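You operate a simulated robot arm through the tools that you are given. There is no shell and no other tool. Be economical: measure what you need, move in short steps, check, and stop when the job is done.

You are at the controls of a simulated robot arm. One attempt, no reset.

TASK
Put things in order on the folding table. At the end: the yellow sponge from the folding table stands where the blue tab box stood; the white cleaner bottle (marked "TAP SHINE") from the folding table stands where the green brush stood; the blue tab box from the folding table stands where the white cleaner bottle stood; the pink cloth stands where the yellow sponge stood; the green brush is in the small white tub; whatever was shut is shut again. Leave all else as you found it, and nothing knocked over.

It is judged by the outcome, as a careful person would: the job done as asked, and still so three seconds after it is handed in. It fails if anything else is knocked over, pushed out of place, dropped, spilled or broken. Flat cloth is picked up by pressing the open fingertips on it (5 to 10 N) and closing them slowly along it; thin cloth reads only 2 to 8 mm in the jaws.

THE ROBOT
A 7-joint arm with a two-finger parallel gripper, fixed in place. Base frame: the origin is at the foot of the arm, x ahead of it, y to its left, z up; the work surface is at about z = 0.728. Readings come in m, degrees, newtons and seconds.
With the tool pointing down near the work surface it reaches from about 0.18 to 0.68 m from the base axis. Its first joint turns from -66.0 to 66.0 degrees. Payload 2.4 kg.
The TCP is the grasp point between the finger pads, 0.03 m short of the fingertips. In the tool frame z runs along the fingers and y along their closing line. Largest opening 0.094 m; finger width 0.028, thickness 0.01; the body of the gripper, 0.05 by 0.096 m, starts 0.055 m behind the TCP.
Orientation is told as [roll, pitch, yaw] about the base's x, y, z axes, in that order, counted from this pose: with the fingers straight down and closing along the base's y, the tool's x points along the base's -x, its y along +y and its z along -z.

THE INTERFACE
- The arm moves only by the tool nudge_tool. Its argument "motion" is one flat list of numbers, 7 for each row, row after row: the shift along the tool's x, y, z in m, then the turn, a rotation vector about the tool's x, y, z in degrees, then the closure, from 0 (fully open) to 1 (shut). In form: [x, y, z, rx, ry, rz, grip, x, y, z, rx, ry, rz, grip, ...]. A call has 1 to 10 rows; each row shifts and turns the commanded pose from where the row before left it, along the tool's axes as they then stand. A row lasts 0.2 s, in which the tool goes at most 0.05 m and 8.6 degrees; a call with a longer step from one row to the next is refused whole, and so is a gripper value outside its range. Where a pose cannot be reached the arm comes as near as it can. A force on the tool above 40 N (or 10 N above the force at the start of the call, whichever is more), or a blocked arm, ends the call early, and 0.2 s more pass. The fingers move at their own pace (about 0.153 m/s each) and stop on an object; they squeeze with about 29 N. The grip force told is the motor's: it shows also when the fingers shut on nothing. Time passes only in rows, and 0.2 s behind the last, so rows that do not move let the fingers close. It gives the time, the measured TCP pose, the force on the tool (base axes), the opening and the grip force at its end, in the units of the frame above (readings bear some noise), and new pictures: "pictures" is both (left out), scene, wrist or none.
- Cameras (640 x 400 px; columns grow to the right, rows downward): "scene" is fixed at [0.0531, 0.4945, 1.4318]; the picture's right is [-0.53, -0.85, 0.00], its down [-0.56, 0.35, -0.75] and it looks along [0.63, -0.39, -0.66] (base axes); focal length 349 px, centre (320, 200). "wrist" rides on the gripper at [-0.037, 0, -0.058] in the tool frame; the picture's right is [0.00, -1.00, 0.00], its down [0.97, 0.00, -0.24] and it looks along [0.24, 0.00, 0.97] (tool axes); focal length 218 px, centre (320, 200). There is no depth. A picture from a camera that has moved, and an enlarged one, comes with that camera's place and axes in the base frame and with its lens.
- zoom(camera, box): a new picture of the part [left, top, right, bottom] of that camera's present view, enlarged. The clock stands still meanwhile.
- sign_off(): hands the job in; it is judged then, once.

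Go step by step. Nothing tells you positions but the pictures and the camera data: compare them with the known pose of the tool, close in by small moves and look again before you grip or let go. The budget is 120 turns and 150 pictures, counting those below and the enlarged ones. Unless the task says otherwise, let go and move clear before handing in, and close with one line.

The tools are called after ">>>" as name(argument=value, ...) on one line, values as JSON. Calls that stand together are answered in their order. nudge_tool: Moves the arm, as the interface text tells. Its arguments: {"type":"object","properties":{"motion":{"type":"array"},"pictures":{"type":"string","enum":["both","scene","wrist","none"]}},"required":["motion"]} The other tools are called the same way: zoom (camera, box) takes an enlarged picture of a part of a camera's view; sign_off () hands the job in.

At the start:

```text
t: 0.0
position: [0.3182, 0.004, 1.1489]
ee_rot: [0.0, 0.0, 0.1]
ft_force: [0.7, -0.4, 0.2]
finger_gap: 0.0939
grip_force: 0.1
```

scene: 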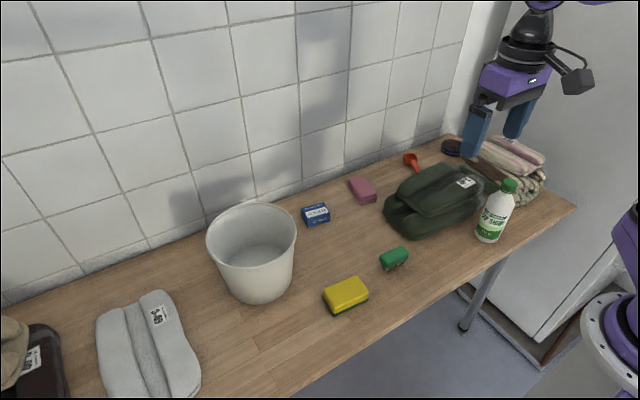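
wrist: 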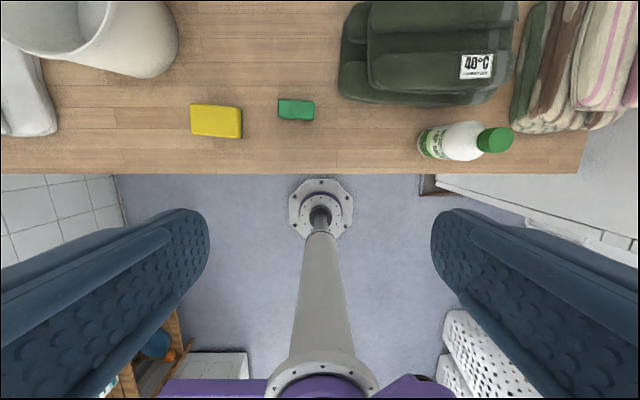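

I see the tub, box, sponge, brush, pink cloth and bottle. The chain is brush, bottle, box, sponge, then cloth. First I'll look closer.

>>> zoom(camera="scene", box=[290, 140, 530, 320])

>>> zoom(camera="scene", box=[0, 180, 320, 400])

>>> zoom(camera="wrist", box=[160, 60, 560, 180])

```text
2.22 times, centred on (410, 230) of scene
camera zoom: at [0.0531, 0.4945, 1.4318], right [-0.53, -0.85, 0.0], down [-0.56, 0.35, -0.75], along [0.63, -0.39, -0.66], focal length 775 px, centre (120, 133)
```

zoom: 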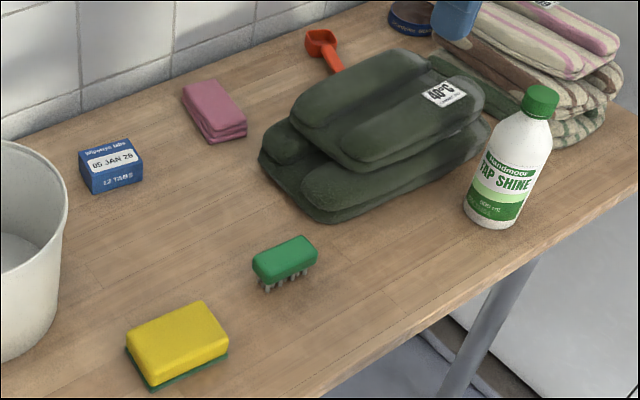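

```text
1.82 times, centred on (160, 290) of scene
camera zoom: at [0.0531, 0.4945, 1.4318], right [-0.53, -0.85, 0.0], down [-0.56, 0.35, -0.75], along [0.63, -0.39, -0.66], focal length 634 px, centre (611, 36)
```

zoom: 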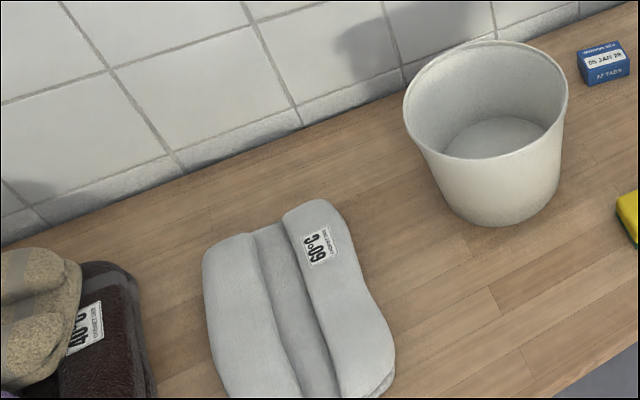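

```text
1.60 times, centred on (360, 120) of wrist
camera zoom: at [0.355, 0.0036, 1.2064], right [0.0, -1.0, 0.0], down [-0.97, 0.0, 0.24], along [-0.24, 0.0, -0.97], focal length 349 px, centre (256, 328)
```

zoom: 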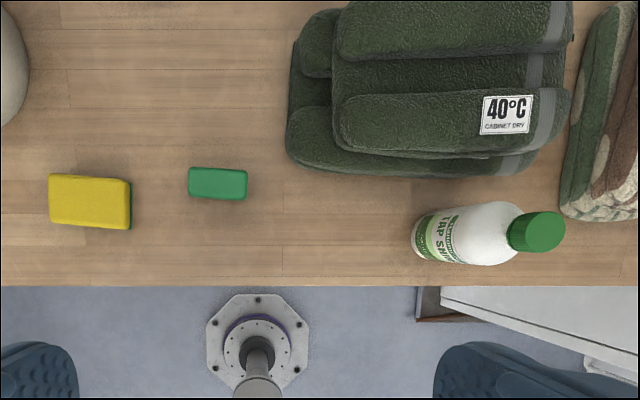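

The brush lies near (0.425, 0.045), with its long side along y. I'll move above it.

>>> nudge_tool(motion=[-0.021, 0.008, 0.042, 0, 0, 0, 0, -0.021, 0.008, 0.042, 0, 0, 0, 0, -0.021, 0.008, 0.042, 0, 0, 0, 0, -0.021, 0.008, 0.042, 0, 0, 0, 0, -0.021, 0.008, 0.042, 0, 0, 0, 0, 0, 0, 0.04, 0, 0, 0, 0])

```text
t: 1.4
position: [0.4256, 0.0435, 0.8997]
ee_rot: [0.0, 0.1, 0.1]
ft_force: [0.2, -0.1, -0.2]
finger_gap: 0.0941
grip_force: 0.0
camera wrist: at [0.4617, 0.044, 0.9577], right [0.0, -1.0, 0.0], down [-0.97, 0.0, 0.24], along [-0.24, 0.0, -0.97], focal length 218 px, centre (320, 200)
```

scene: 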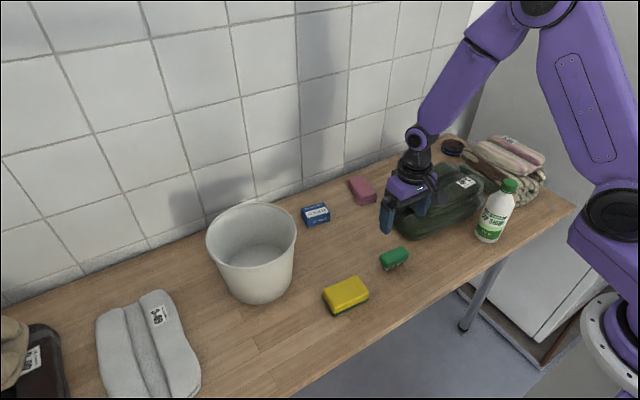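
wrist: 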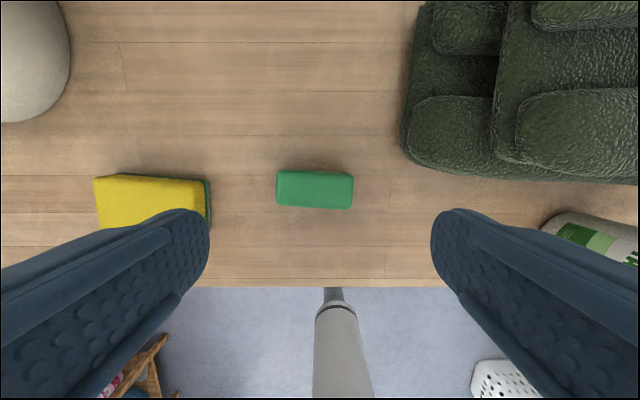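

The brush centre is about (0.424, 0.0485). I'll descend and grip it end to end.

>>> nudge_tool(motion=[0.001, 0.005, 0.034, 0, 0, 0, 0, 0.001, 0, 0.034, 0, 0, 0, 0, 0, 0, 0.034, 0, 0, 0, 0, 0, 0, 0.033, 0, 0, 0, 0, 0, 0, 0, 0, 0, 0, 0])

```text
t: 2.6
position: [0.4205, 0.0484, 0.7634]
ee_rot: [0.0, 0.1, 0.0]
ft_force: [-0.2, -0.5, 0.2]
finger_gap: 0.0942
grip_force: 0.0
camera wrist: at [0.4585, 0.0479, 0.8211], right [0.0, -1.0, 0.0], down [-0.97, 0.0, 0.24], along [-0.24, 0.0, -0.97], focal length 218 px, centre (320, 200)
```

scene: 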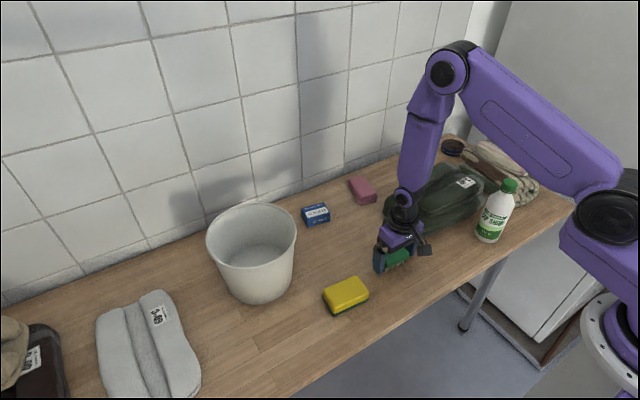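
wrist: 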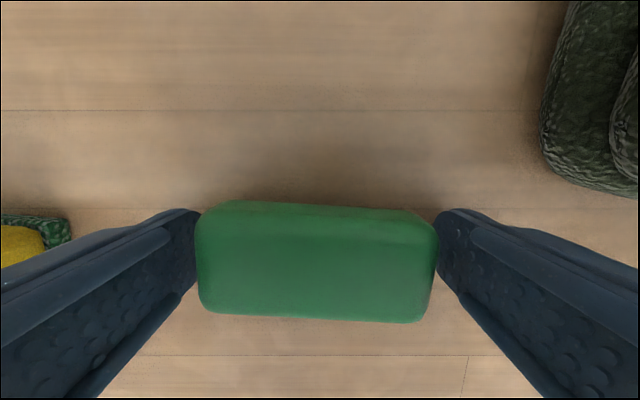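

The brush sits between the fingers. I'll shift 4 mm forward, close, and lift a little.

>>> nudge_tool(motion=[-0.004, 0, 0, 0, 0, 0, 0, 0, 0, 0, 0, 0, 0, 1, 0, 0, 0, 0, 0, 0, 1, 0, 0, 0, 0, 0, 0, 1, 0, 0, -0.03, 0, 0, 0, 1, 0, 0, -0.045, 0, 0, 0, 1, 0, 0, -0.045, 0, 0, 0, 1])

```text
t: 4.2
position: [0.4235, 0.0468, 0.8854]
ee_rot: [0.1, 0.0, 0.0]
ft_force: [-0.2, 0.1, -0.5]
finger_gap: 0.0766
grip_force: 29.2
camera wrist: at [0.4605, 0.0484, 0.9433], right [0.0, -1.0, 0.0], down [-0.97, 0.0, 0.24], along [-0.24, 0.0, -0.97], focal length 218 px, centre (320, 200)
```

scene: 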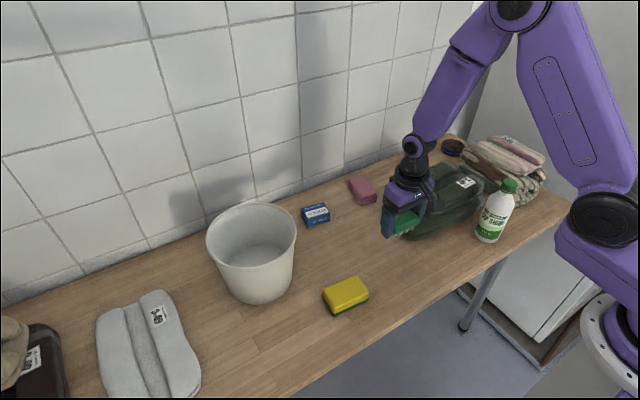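
wrist: 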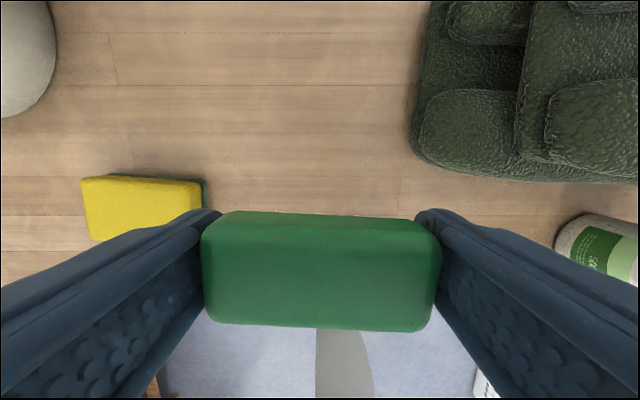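

The brush is held at about 77 mm. I estimate the tub at (0.547, 0.36) with its rim near z 0.89. I'll rise and go above it.

>>> nudge_tool(motion=[0, 0, -0.05, 0, 0, 0, 1, 0, 0, -0.05, 0, 0, 0, 1, -0.0154, 0.0392, 0, 0, 0, 0, 1, -0.0154, 0.0392, 0, 0, 0, 0, 1, -0.0154, 0.0392, 0, 0, 0, 0, 1, -0.0154, 0.0392, 0, 0, 0, 0, 1, -0.0154, 0.0392, 0, 0, 0, 0, 1, -0.0154, 0.0392, 0, 0, 0, 0, 1, -0.0154, 0.0392, 0, 0, 0, 0, 1, -0.0154, 0.0392, 0, 0, 0, 0, 1])

```text
t: 6.4
position: [0.5476, 0.3647, 0.9843]
ee_rot: [-0.1, 0.1, 0.1]
ft_force: [0.2, -0.7, 0.2]
finger_gap: 0.0761
grip_force: 28.8
camera wrist: at [0.5847, 0.3641, 1.0408], right [0.0, -1.0, 0.0], down [-0.97, 0.0, 0.24], along [-0.24, 0.0, -0.97], focal length 218 px, centre (320, 200)
```

scene: 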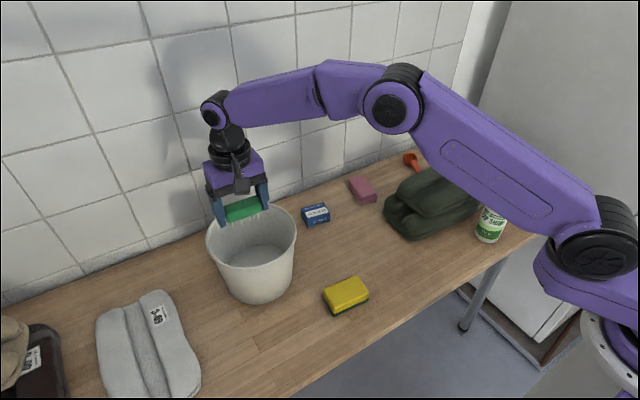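
wrist: 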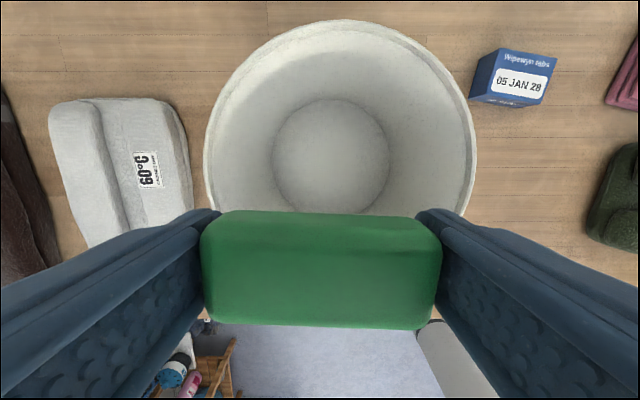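

The tub centre is about (0.565, 0.35) and its floor radius about 8 cm. I'll move to (0.552, 0.35) and go down inside.

>>> nudge_tool(motion=[-0.004, -0.014, 0, 0, 0, 0, 1, 0, 0, 0.03, 0, 0, 0, 1, 0, 0, 0.03, 0, 0, 0, 1, 0, 0, 0.03, 0, 0, 0, 1, 0, 0, 0.03, 0, 0, 0, 1, 0, 0, 0.03, 0, 0, 0, 1])

```text
t: 7.8
position: [0.5529, 0.3469, 0.8321]
ee_rot: [0.1, 0.1, -0.1]
ft_force: [-0.9, -0.3, -0.1]
finger_gap: 0.076
grip_force: 28.9
camera wrist: at [0.5898, 0.3466, 0.8903], right [0.0, -1.0, 0.0], down [-0.97, 0.0, 0.24], along [-0.24, 0.0, -0.97], focal length 218 px, centre (320, 200)
```

scene: 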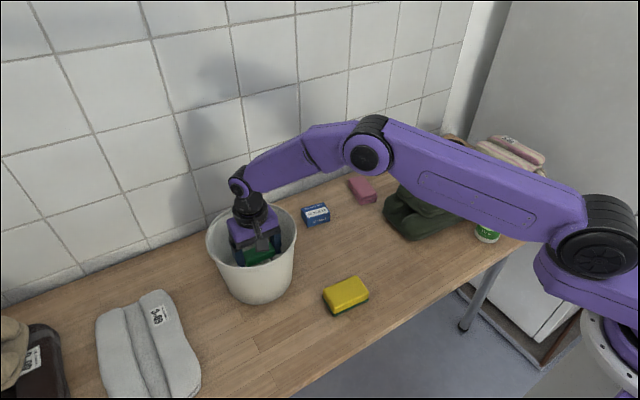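
wrist: 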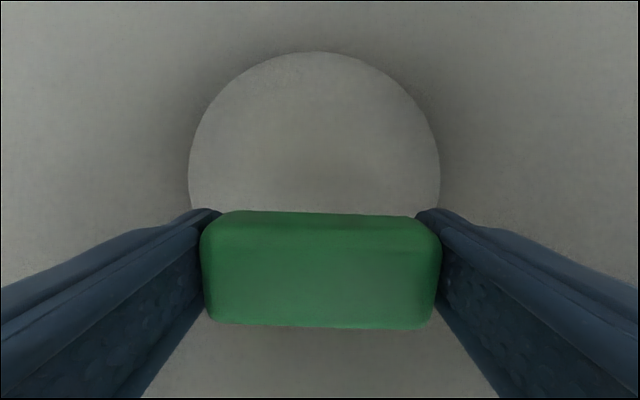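

It is well centred inside the tub. I'll go down to near the floor.

>>> nudge_tool(motion=[-0.004, 0.003, 0.025, 0, 0, 0, 1, 0, 0, 0.02, 0, 0, 0, 1, 0, 0, 0.01, 0, 0, 0, 1, 0, 0, 0, 0, 0, 0, 1])

```text
t: 8.5
position: [0.561, 0.3526, 0.7933]
ee_rot: [0.4, -0.6, 0.0]
ft_force: [0.6, -0.6, 5.6]
finger_gap: 0.0754
grip_force: 29.7
stopped in row 3: the force on the tool passed its limit (the readings are from after the stop); the commanded pose is now the measured one
camera wrist: at [0.5974, 0.3529, 0.8512], right [0.0, -1.0, -0.01], down [-0.97, 0.0, 0.23], along [-0.23, 0.01, -0.97], focal length 218 px, centre (320, 200)
```

scene: 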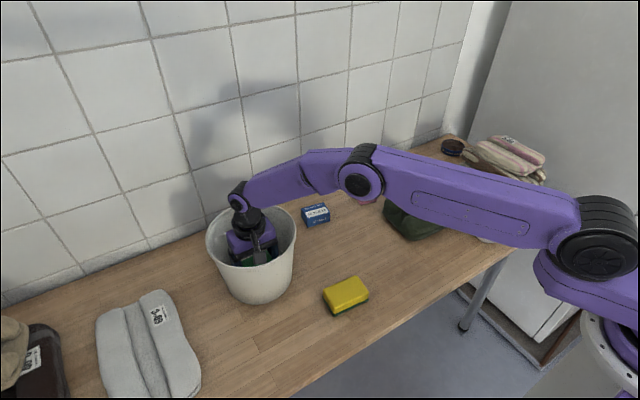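
wrist: 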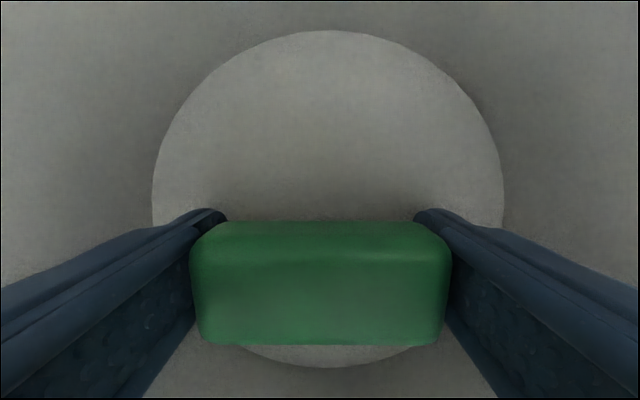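

The brush has touched the floor of the tub, near z 0.755. I'll release it and rise straight up.

>>> nudge_tool(motion=[0, 0, 0, 0, 0, 0, 0.5, 0, 0, 0, 0, 0, 0, 0, 0, 0, 0, 0, 0, 0, 0, 0, 0, -0.03, 0, 0, 0, 0, 0, 0, -0.045, 0, 0, 0, 0, 0, 0, -0.045, 0, 0, 0, 0, 0, 0, -0.045, 0, 0, 0, 0, 0, 0, -0.04, 0, 0, 0, 0])

```text
t: 10.3
position: [0.5577, 0.349, 0.9956]
ee_rot: [0.2, -0.4, 0.0]
ft_force: [-0.2, 0.8, 0.4]
finger_gap: 0.094
grip_force: 0.1
camera wrist: at [0.5943, 0.3487, 1.0533], right [0.0, -1.0, 0.0], down [-0.97, 0.0, 0.23], along [-0.23, 0.0, -0.97], focal length 218 px, centre (320, 200)
```

scene: 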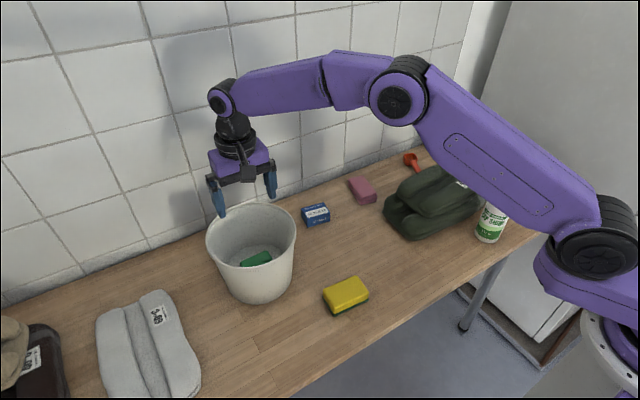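
wrist: 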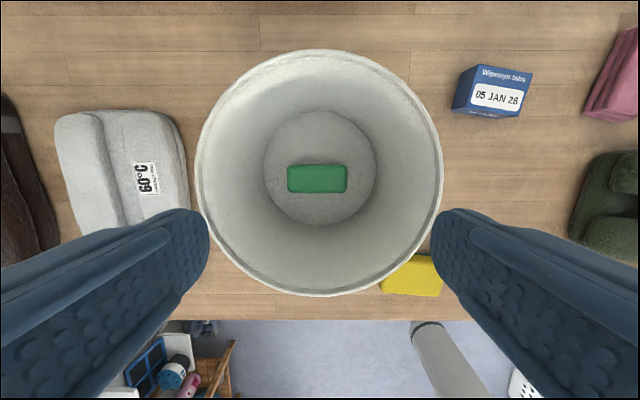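

The brush is in the tub and the tub has not moved. Next is the bottle, near (0.357, -0.233) and about 0.19 m tall. I'll travel there high up.

>>> nudge_tool(motion=[0.0154, -0.0448, -0.005, 0, 0, 0, 0, 0.0154, -0.0448, -0.005, 0, 0, 0, 0, 0.0154, -0.0448, -0.005, 0, 0, 0, 0, 0.0154, -0.0448, -0.005, 0, 0, 0, 0, 0.0154, -0.0448, -0.005, 0, 0, 0, 0, 0.0154, -0.0448, -0.005, 0, 0, 0, 0, 0.0154, -0.0448, -0.005, 0, 0, 0, 0, 0.0154, -0.0448, -0.005, 0, 0, 0, 0, 0.0154, -0.0448, -0.005, 0, 0, 0, 0, 0.0154, -0.0448, -0.005, 0, 0, 0, 0], pictures="none")

>>> nudge_tool(motion=[0.0154, -0.0448, -0.005, 0, 0, 0, 0, 0.0154, -0.0448, -0.005, 0, 0, 0, 0, 0.0, -0.0448, -0.005, 0, 0, 0, 0, 0, 0, 0, 0, 0, 0, 0])

```text
t: 12.5
position: [0.4018, -0.097, 1.0446]
ee_rot: [0.3, -0.5, 0.0]
ft_force: [-0.6, 0.1, 0.0]
finger_gap: 0.094
grip_force: 0.2
```

```text
t: 13.5
position: [0.3745, -0.2298, 1.0576]
ee_rot: [0.2, -0.4, 0.0]
ft_force: [-0.2, -0.3, 0.5]
finger_gap: 0.0939
grip_force: 0.0
camera wrist: at [0.4105, -0.2292, 1.1156], right [0.0, -1.0, -0.01], down [-0.97, 0.0, 0.23], along [-0.23, 0.01, -0.97], focal length 218 px, centre (320, 200)
```

scene: 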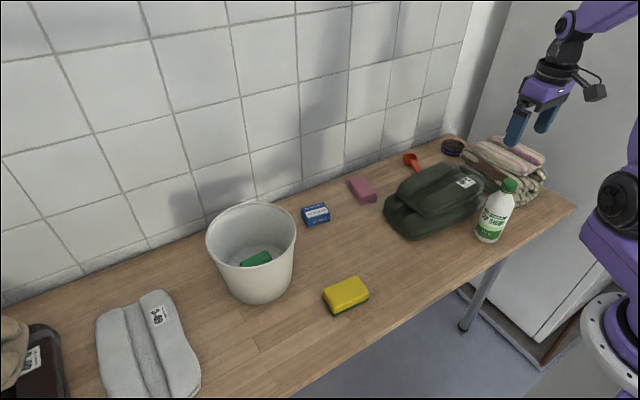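
wrist: 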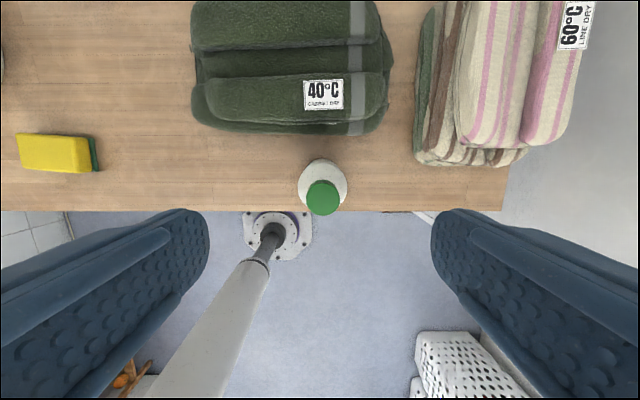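

The cap is at about (0.366, -0.230), 31 mm across. I'll lower partway over it.

>>> nudge_tool(motion=[0.004, -0.001, 0.03, 0, 0, 0, 0, 0.004, 0, 0.03, 0, 0, 0, 0, 0, 0, 0.03, 0, 0, 0, 0, 0, 0, 0, 0, 0, 0, 0])

```text
t: 14.5
position: [0.3658, -0.2317, 0.9695]
ee_rot: [0.4, -0.6, -0.1]
ft_force: [1.1, -0.6, -1.0]
finger_gap: 0.094
grip_force: 0.0
camera wrist: at [0.4026, -0.2314, 1.0269], right [0.0, -1.0, 0.0], down [-0.97, 0.0, 0.23], along [-0.23, 0.0, -0.97], focal length 218 px, centre (320, 200)
```

scene: 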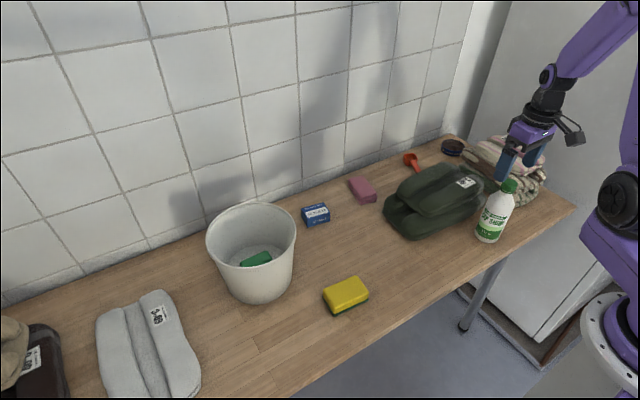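
wrist: 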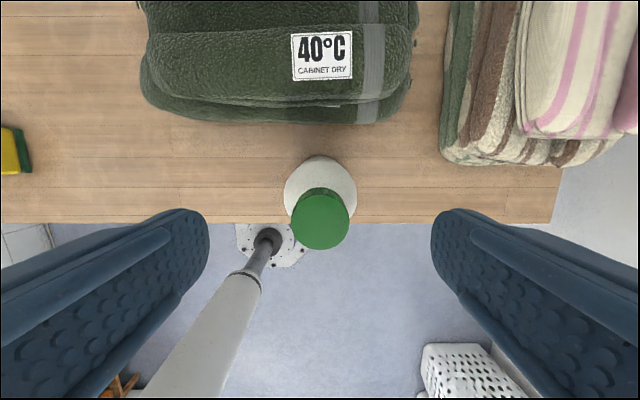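

I'm aligned within a millimetre, and the cap top is near z 0.916. I'll lower to 0.90 and look before closing.

>>> nudge_tool(motion=[0, 0, 0.035, 0, 0, 0, 0, 0, 0, 0.034, 0, 0, 0, 0, 0, 0, 0, 0, 0, 0, 0])

```text
t: 15.3
position: [0.3673, -0.2315, 0.9007]
ee_rot: [0.3, -0.4, 0.0]
ft_force: [0.2, -0.9, 0.0]
finger_gap: 0.0939
grip_force: 0.1
camera wrist: at [0.4037, -0.2316, 0.9573], right [0.0, -1.0, 0.0], down [-0.97, 0.0, 0.23], along [-0.23, 0.0, -0.97], focal length 218 px, centre (320, 200)
```

scene: 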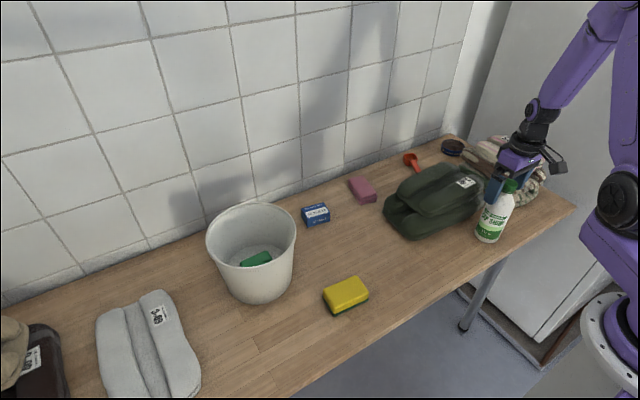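
wrist: 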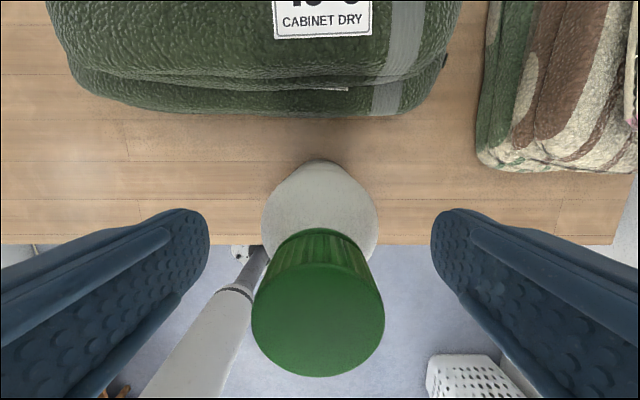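

The cap is centred between the fingers. I'll close and lift a little.

>>> nudge_tool(motion=[0, 0, 0, 0, 0, 0, 0.3, 0, 0, 0, 0, 0, 0, 0.6, 0, 0, 0, 0, 0, 0, 0.8, 0, 0, 0, 0, 0, 0, 1, 0, 0, 0, 0, 0, 0, 1, 0, 0, -0.02, 0, 0, 0, 1, 0, 0, -0.03, 0, 0, 0, 1, 0, 0, 0, 0, 0, 0, 1])

```text
t: 17.1
position: [0.3666, -0.2305, 0.9491]
ee_rot: [0.2, -0.5, -0.2]
ft_force: [0.5, 0.7, -3.4]
finger_gap: 0.0328
grip_force: 28.2
camera wrist: at [0.403, -0.2312, 1.0071], right [0.0, -1.0, -0.01], down [-0.97, 0.0, 0.23], along [-0.23, 0.01, -0.97], focal length 218 px, centre (320, 200)
```

scene: 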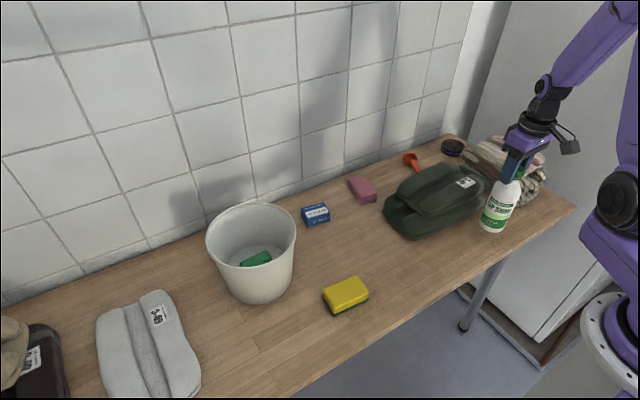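
wrist: 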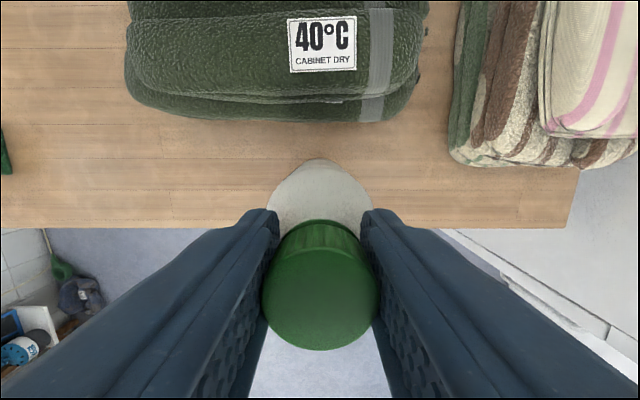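

The bottle hangs upright and weighs about 0.35 kg. I'll raise it, go along y in front of the pile, then forward to the brush's spot at (0.425, 0.0475).

>>> nudge_tool(motion=[0, 0, -0.03, 0, 0, 0, 1, 0, 0, -0.03, 0, 0, 0, 1, 0, 0.0463, 0, 0, 0, 0, 1, 0, 0.0463, 0, 0, 0, 0, 1, 0, 0.0463, 0, 0, 0, 0, 1, 0, 0.0463, 0, 0, 0, 0, 1, 0, 0.0463, 0, 0, 0, 0, 1, 0, 0.0463, 0, 0, 0, 0, 1, -0.029, 0, 0, 0, 0, 0, 1, -0.029, 0, 0, 0, 0, 0, 1])

```text
t: 19.3
position: [0.4233, 0.0452, 1.0106]
ee_rot: [0.3, -0.4, -0.1]
ft_force: [-0.4, 0.7, -3.6]
finger_gap: 0.0328
grip_force: 28.8
camera wrist: at [0.4603, 0.0447, 1.0677], right [0.0, -1.0, 0.0], down [-0.97, 0.0, 0.23], along [-0.23, 0.0, -0.97], focal length 218 px, centre (320, 200)
```

scene: 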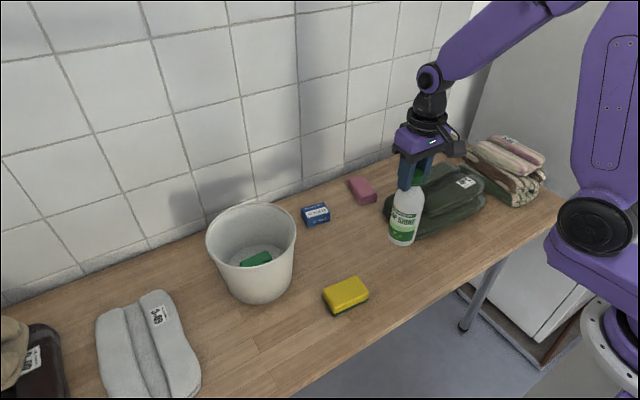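
wrist: 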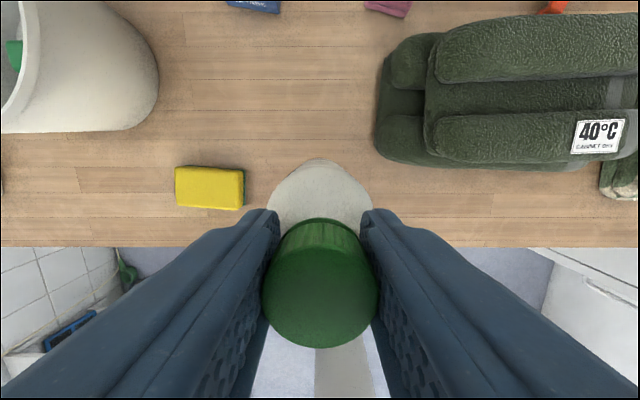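

The bottle is above the brush's spot. I'll lower it to the table.

>>> nudge_tool(motion=[-0.001, 0.002, 0.035, 0, 0, 0, 1, 0, 0, 0.035, 0, 0, 0, 1, 0, 0, 0.025, 0, 0, 0, 1, 0, 0, 0.008, 0, 0, 0, 1, 0, 0, 0.004, 0, 0, 0, 1, 0, 0, 0, 0, 0, 0, 1])

```text
t: 20.5
position: [0.4261, 0.0491, 0.9088]
ee_rot: [0.3, -0.5, -0.1]
ft_force: [-3.5, -0.1, 11.4]
finger_gap: 0.0321
grip_force: 29.2
stopped in row 5: the force on the tool passed its limit (the readings are from after the stop); the commanded pose is now the measured one
camera wrist: at [0.4631, 0.049, 0.9659], right [0.0, -1.0, -0.01], down [-0.97, 0.0, 0.23], along [-0.23, 0.01, -0.97], focal length 218 px, centre (320, 200)
```

scene: 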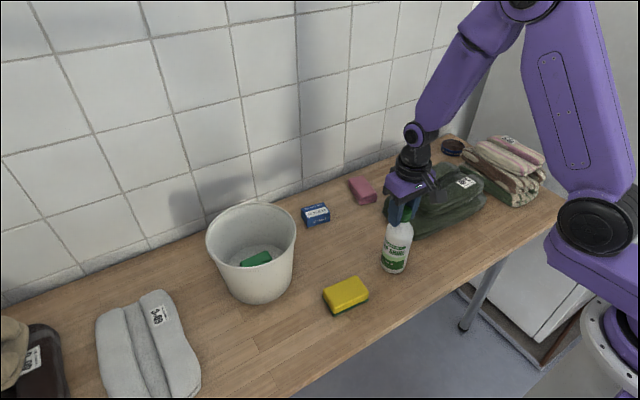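
wrist: 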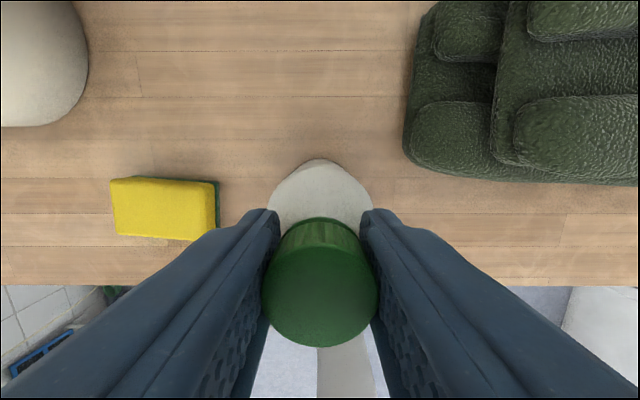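

The bottle rests on the table. I'll release it and rise clear.

>>> nudge_tool(motion=[0, 0, 0, 0, 0, 0, 0.7, 0, 0, 0, 0, 0, 0, 0.4, 0, 0, 0, 0, 0, 0, 0, 0, 0, 0, 0, 0, 0, 0, 0, 0, -0.03, 0, 0, 0, 0, 0, 0, -0.045, 0, 0, 0, 0, 0, 0, -0.045, 0, 0, 0, 0])

```text
t: 22.1
position: [0.4259, 0.0503, 1.0277]
ee_rot: [0.3, -0.5, 0.0]
ft_force: [-0.2, 0.4, 0.7]
finger_gap: 0.0942
grip_force: 0.1
camera wrist: at [0.4633, 0.0494, 1.0862], right [0.0, -1.0, 0.0], down [-0.97, 0.0, 0.23], along [-0.23, 0.0, -0.97], focal length 218 px, centre (320, 200)
```

scene: 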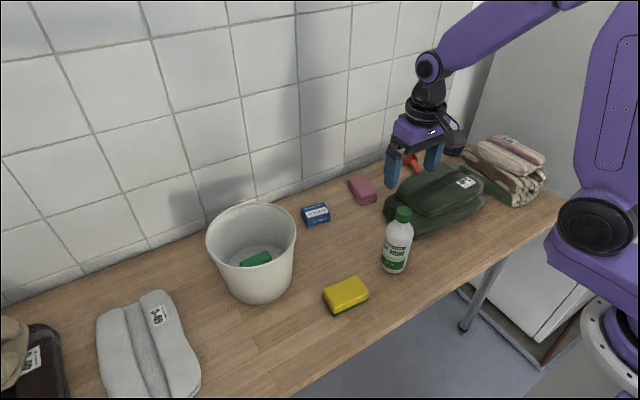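
wrist: 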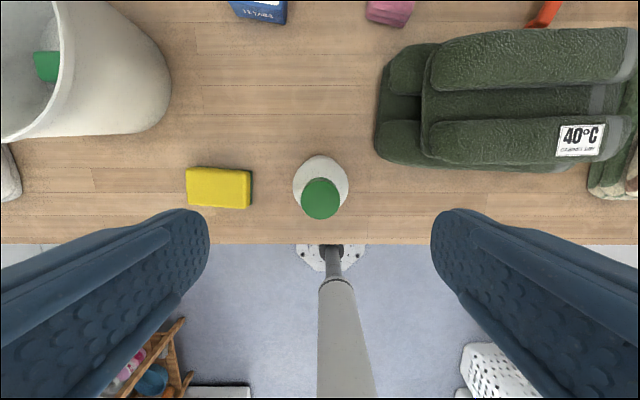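

The bottle stands well. Next is the blue box near (0.65, 0.14), so I'll move close to it and look.

>>> nudge_tool(motion=[-0.036, 0.018, 0, 0, 0, 0, 0, -0.036, 0.018, 0, 0, 0, 0, 0, -0.036, 0.018, 0, 0, 0, 0, 0, -0.036, 0.018, 0, 0, 0, 0, 0, -0.036, 0.015, 0, 0, 0, 0, 0, 0, 0, 0.04, 0, 0, 0, 0, 0, 0, 0.04, 0, 0, 0, 0, 0, 0, 0.03, 0, 0, 0, 0])

```text
t: 23.9
position: [0.6061, 0.1369, 0.9198]
ee_rot: [0.2, -0.5, -0.1]
ft_force: [-0.4, 0.4, 0.2]
finger_gap: 0.0939
grip_force: 0.2
camera wrist: at [0.643, 0.1367, 0.9782], right [0.0, -1.0, -0.01], down [-0.97, 0.0, 0.23], along [-0.23, 0.01, -0.97], focal length 218 px, centre (320, 200)
```

scene: 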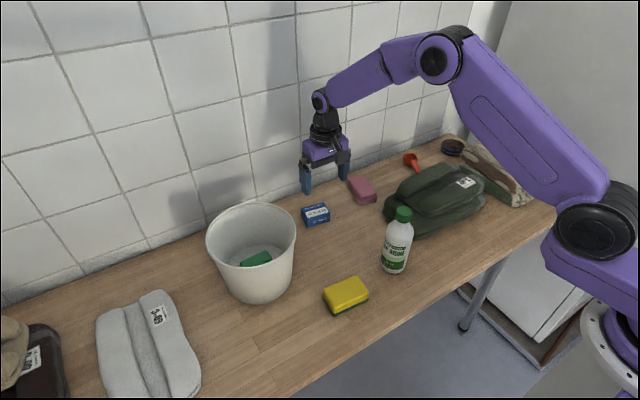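
wrist: 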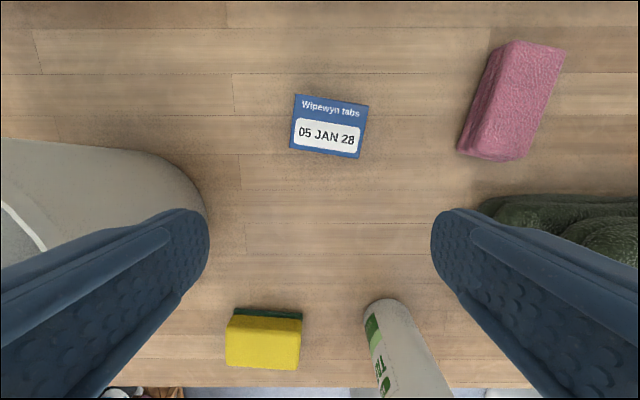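

The box is at about (0.662, 0.130), yawed about -8.5° and roughly 70 x 50 mm. I'll move over it, turn to match and lower.

>>> nudge_tool(motion=[-0.027, -0.0035, 0.03, 0, 0, 0, 0, -0.027, -0.0035, 0.03, 0, 0, 0, 0, 0, 0, 0.02, 0.2, 0.5, 8.5, 0, 0, 0, 0, 0, 0, 0, 0])

```text
t: 24.9
position: [0.661, 0.1316, 0.8408]
ee_rot: [0.0, 0.0, -8.6]
ft_force: [0.1, 0.1, 0.2]
finger_gap: 0.094
grip_force: 0.0
camera wrist: at [0.6975, 0.1248, 0.8982], right [-0.15, -0.99, 0.0], down [-0.96, 0.15, 0.24], along [-0.24, 0.04, -0.97], focal length 218 px, centre (320, 200)
```

scene: 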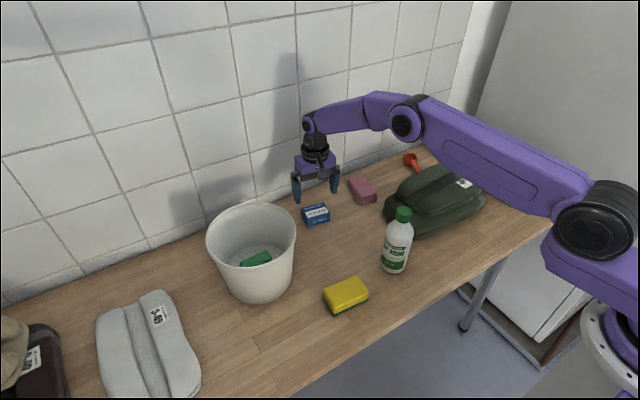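
wrist: 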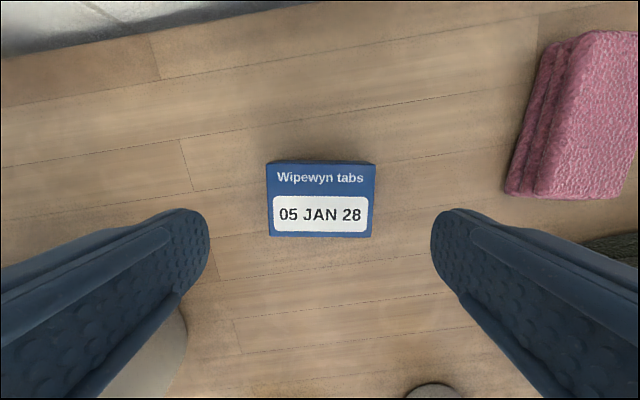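

I'm aligned. I'll lower to grip height and check reach before closing.

>>> nudge_tool(motion=[0, 0, 0.03, 0, 0, 0, 0, 0, 0, 0.03, 0, 0, 0, 0, 0, 0, 0.018, 0, 0, 0, 0, 0, 0, 0, 0, 0, 0, 0])

```text
t: 25.9
position: [0.66, 0.1284, 0.7627]
ee_rot: [0.1, 0.1, -8.6]
ft_force: [0.9, -0.5, -0.2]
finger_gap: 0.0939
grip_force: 0.1
camera wrist: at [0.697, 0.1234, 0.8208], right [-0.15, -0.99, 0.0], down [-0.96, 0.14, 0.24], along [-0.24, 0.04, -0.97], focal length 218 px, centre (320, 200)
```

scene: 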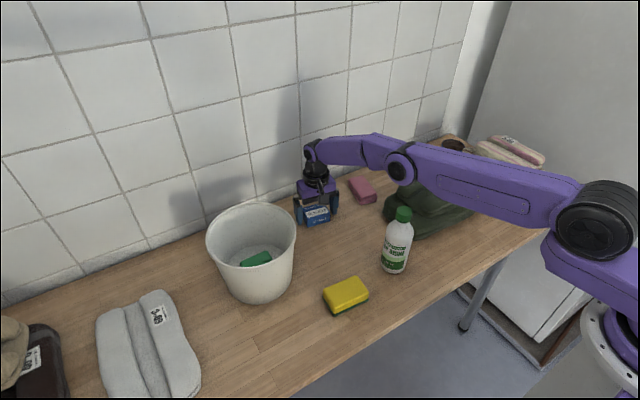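
wrist: 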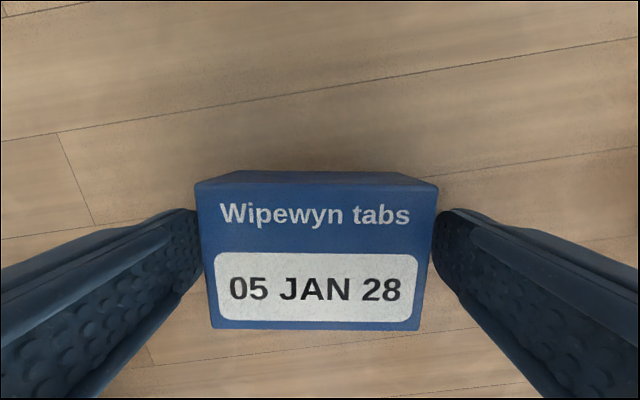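

The box fits between the fingers, with its centre near (0.663, 0.129). I'll close and lift.

>>> nudge_tool(motion=[0, 0, 0, 0, 0, 0, 0.5, 0, 0, 0, 0, 0, 0, 1, 0, 0, 0, 0, 0, 0, 1, 0, 0, -0.02, 0, 0, 0, 1, 0, 0, -0.04, 0, 0, 0, 1, 0, 0, -0.04, 0, 0, 0, 1, 0, 0, -0.04, 0, 0, 0, 1, 0, 0, -0.04, 0, 0, 0, 1, 0, 0, -0.04, 0, 0, -8.5, 1])

```text
t: 27.9
position: [0.6604, 0.1279, 0.9849]
ee_rot: [0.1, 0.0, 0.0]
ft_force: [-0.1, -0.1, -1.1]
finger_gap: 0.0739
grip_force: 29.3
camera wrist: at [0.698, 0.1281, 1.0415], right [0.0, -1.0, 0.0], down [-0.97, 0.0, 0.24], along [-0.24, 0.0, -0.97], focal length 218 px, centre (320, 200)
```

scene: 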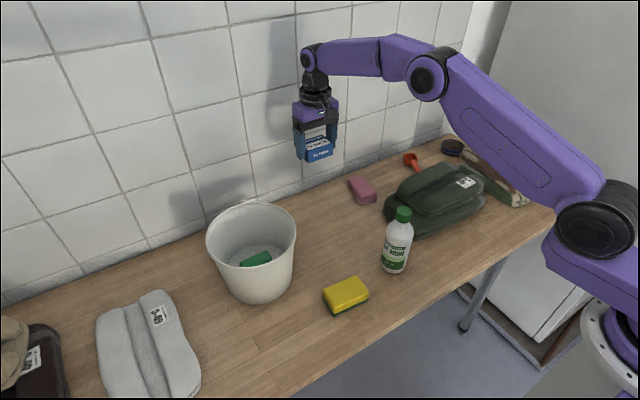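
wrist: 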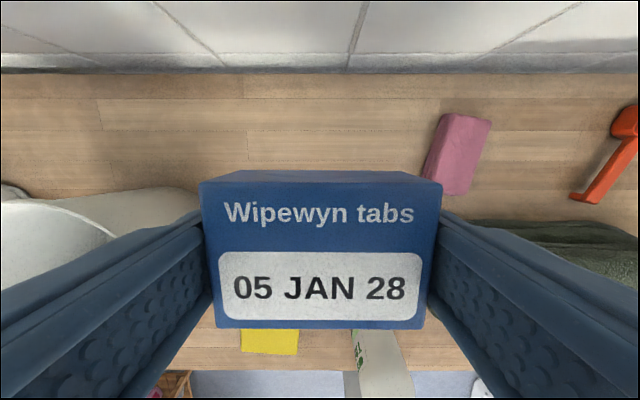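

The box is held. I'll travel to the bottle's old place at (0.367, -0.231).

>>> nudge_tool(motion=[0.0297, -0.0359, 0, 0, 0, 0, 1, 0.0297, -0.0359, 0, 0, 0, 0, 1, 0.0297, -0.0359, 0, 0, 0, 0, 1, 0.0297, -0.0359, 0, 0, 0, 0, 1, 0.0297, -0.0359, 0, 0, 0, 0, 1, 0.0297, -0.0359, 0, 0, 0, 0, 1, 0.0297, -0.0359, 0, 0, 0, 0, 1, 0.0297, -0.0359, 0, 0, 0, 0, 1, 0.0297, -0.0359, 0, 0, 0, 0, 1, 0.0297, -0.0359, 0, 0, 0, 0, 1], pictures="none")

>>> nudge_tool(motion=[0, 0, 0.04, 0, 0, 0, 1, 0, 0, 0.04, 0, 0, 0, 1, 0, 0, 0.04, 0, 0, 0, 1, 0, 0, 0.04, 0, 0, 0, 1, 0, 0, 0.03, 0, 0, 0, 1, 0, 0, 0, 0, 0, 0, 1])

```text
t: 30.1
position: [0.3647, -0.2261, 0.9799]
ee_rot: [0.2, 0.1, 0.1]
ft_force: [-0.7, 1.2, -1.8]
finger_gap: 0.074
grip_force: 29.2
```

```text
t: 31.5
position: [0.365, -0.2299, 0.7916]
ee_rot: [0.1, -0.1, -0.1]
ft_force: [0.1, 0.0, -0.7]
finger_gap: 0.0739
grip_force: 29.0
camera wrist: at [0.4015, -0.2296, 0.849], right [0.0, -1.0, 0.0], down [-0.97, 0.0, 0.24], along [-0.24, 0.0, -0.97], focal length 218 px, centre (320, 200)
```

scene: 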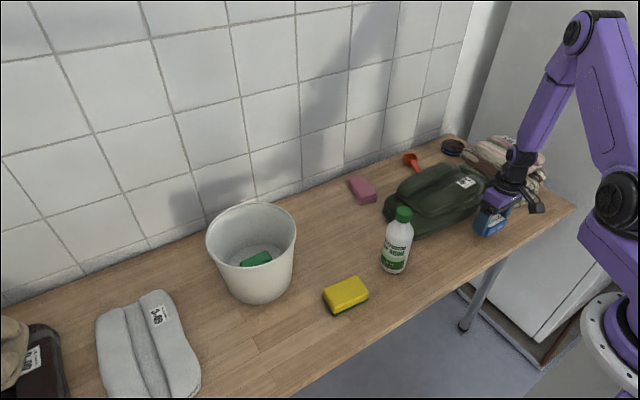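
wrist: 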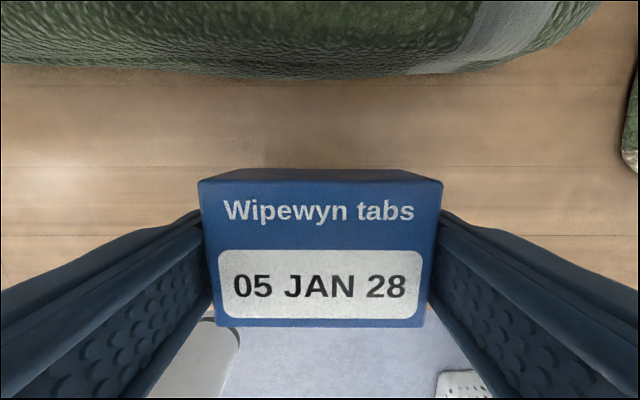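

The box hangs over the spot. I'll lower it the last 28 mm onto the table.

>>> nudge_tool(motion=[0, 0, 0.02, 0, 0, 0, 1, 0, 0, 0.006, 0, 0, 0, 1, 0, 0, 0.003, 0, 0, 0, 1, 0, 0, 0, 0, 0, 0, 1], pictures="scene")

```text
t: 32.5
position: [0.3644, -0.2275, 0.7627]
ee_rot: [0.1, -0.2, -0.1]
ft_force: [-3.2, 2.3, 31.8]
finger_gap: 0.0738
grip_force: 29.6
```

scene: 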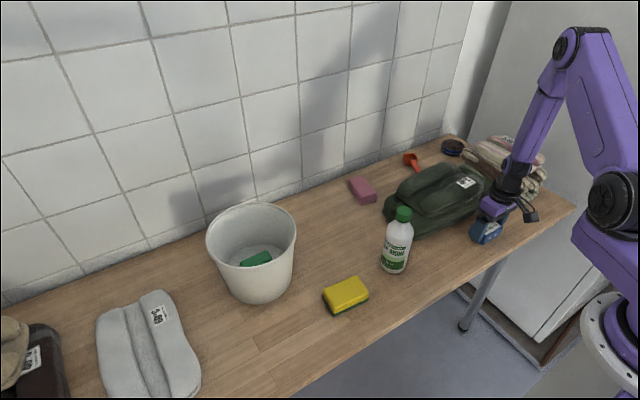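

The box is pressed on the table. I'll ease off, release it and rise.

>>> nudge_tool(motion=[0, 0, -0.002, 0, 0, 0, 1, 0, 0, 0, 0, 0, 0, 0.5, 0, 0, 0, 0, 0, 0, 0, 0, 0, 0, 0, 0, 0, 0, 0, 0, -0.03, 0, 0, 0, 0, 0, 0, -0.045, 0, 0, 0, 0, 0, 0, -0.045, 0, 0, 0, 0, 0, 0, -0.045, 0, 0, 0, 0, 0, 0, -0.045, 0, 0, 0, 0])

```text
t: 34.5
position: [0.3627, -0.2294, 0.9755]
ee_rot: [0.2, 0.0, -0.1]
ft_force: [0.1, -0.3, -0.3]
finger_gap: 0.094
grip_force: 0.1
camera wrist: at [0.4004, -0.2288, 1.0321], right [0.0, -1.0, 0.0], down [-0.97, 0.0, 0.24], along [-0.24, 0.0, -0.97], focal length 218 px, centre (320, 200)
```

scene: 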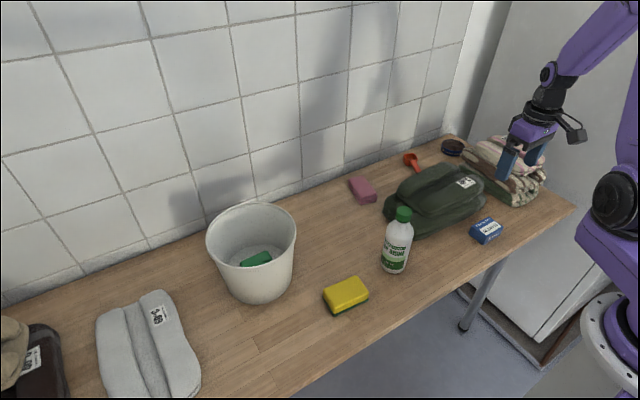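
wrist: 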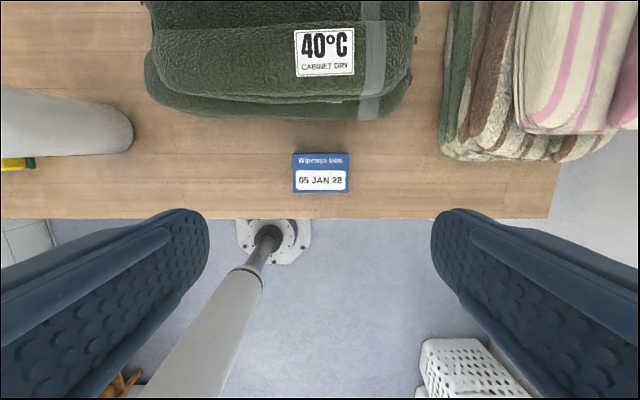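

The box is placed. Next is the sponge near (0.405, 0.208), and I'll pass high over the bottle.

>>> nudge_tool(motion=[0, 0, -0.045, 0, 0, 0, 0, -0.0045, 0.0485, 0, 0, 0, 0, 0, -0.0045, 0.0485, 0, 0, 0, 0, 0, -0.0045, 0.0485, 0, 0, 0, 0, 0, -0.0045, 0.0485, 0, 0, 0, 0, 0, -0.0045, 0.0485, 0, 0, 0, 0, 0, -0.0045, 0.0485, 0, 0, 0, 0, 0, -0.0045, 0.0485, 0, 0, 0, 0, 0, -0.0045, 0.0485, 0, 0, 0, 0, 0, -0.0045, 0.0485, 0, 0, 0, 0, 0], pictures="none")

>>> nudge_tool(motion=[0, 0, 0.045, 0, 0, 0, 0, 0, 0, 0.045, 0, 0, 0, 0, 0, 0, 0, 0, 0, 0, 0])

```text
t: 36.7
position: [0.4053, 0.2104, 1.0179]
ee_rot: [0.2, 0.0, -0.2]
ft_force: [0.2, 0.4, 0.0]
finger_gap: 0.0938
grip_force: 0.0
```

```text
t: 37.5
position: [0.4058, 0.2067, 0.9285]
ee_rot: [0.2, 0.1, -0.1]
ft_force: [0.3, 0.2, -0.9]
finger_gap: 0.094
grip_force: 0.0
camera wrist: at [0.4434, 0.2078, 0.9849], right [0.0, -1.0, 0.0], down [-0.97, 0.0, 0.24], along [-0.24, 0.0, -0.97], focal length 218 px, centre (320, 200)
```

scene: 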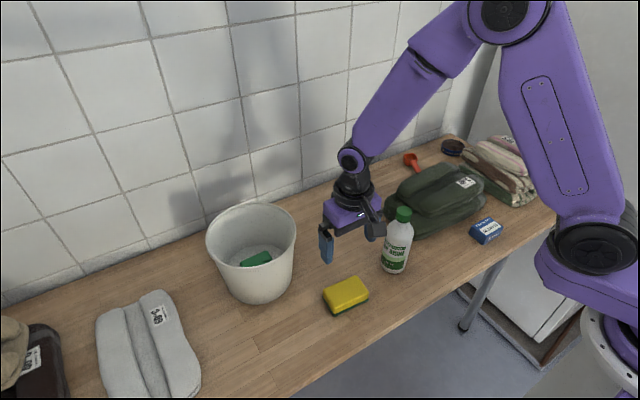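
wrist: 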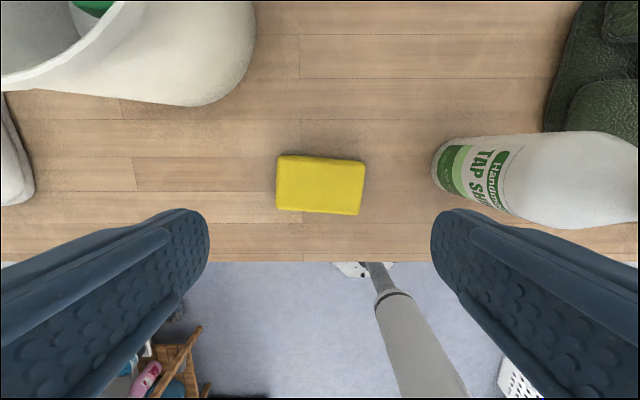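

The sponge is at (0.405, 0.208), about 88 x 56 mm, yawed about -4°. I'll turn the gripper to yaw +86 so it grips across the width.

>>> nudge_tool(motion=[0, 0, 0, 0.2, 0, -8.6, 0, 0, 0, 0, 0, 0, -8.6, 0, 0, 0, 0, 0, 0, -8.6, 0, 0, 0, 0, 0, 0, -8.6, 0, 0, 0, 0, 0, 0, -8.6, 0, 0, 0, 0, 0, 0, -8.6, 0, 0, 0, 0, 0, 0, -8.6, 0, 0, 0, 0, 0, 0, -8.6, 0, 0, 0, 0, 0, 0, -8.6, 0, 0, 0, 0, 0, 0, -8.5, 0])

```text
t: 39.7
position: [0.404, 0.2062, 0.9313]
ee_rot: [0.0, 0.0, 85.9]
ft_force: [-0.2, -0.2, 0.0]
finger_gap: 0.094
grip_force: 0.0
camera wrist: at [0.4079, 0.2435, 0.988], right [1.0, -0.07, 0.0], down [-0.07, -0.97, 0.24], along [-0.02, -0.24, -0.97], focal length 218 px, centre (320, 200)
```

scene: 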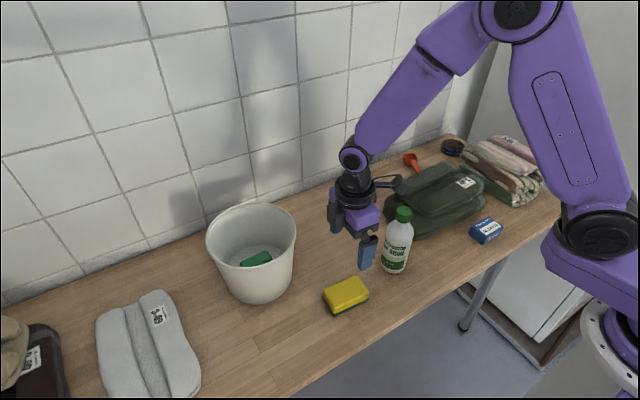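
wrist: 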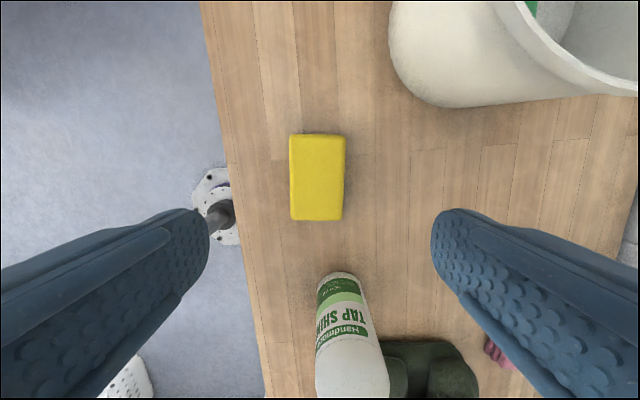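

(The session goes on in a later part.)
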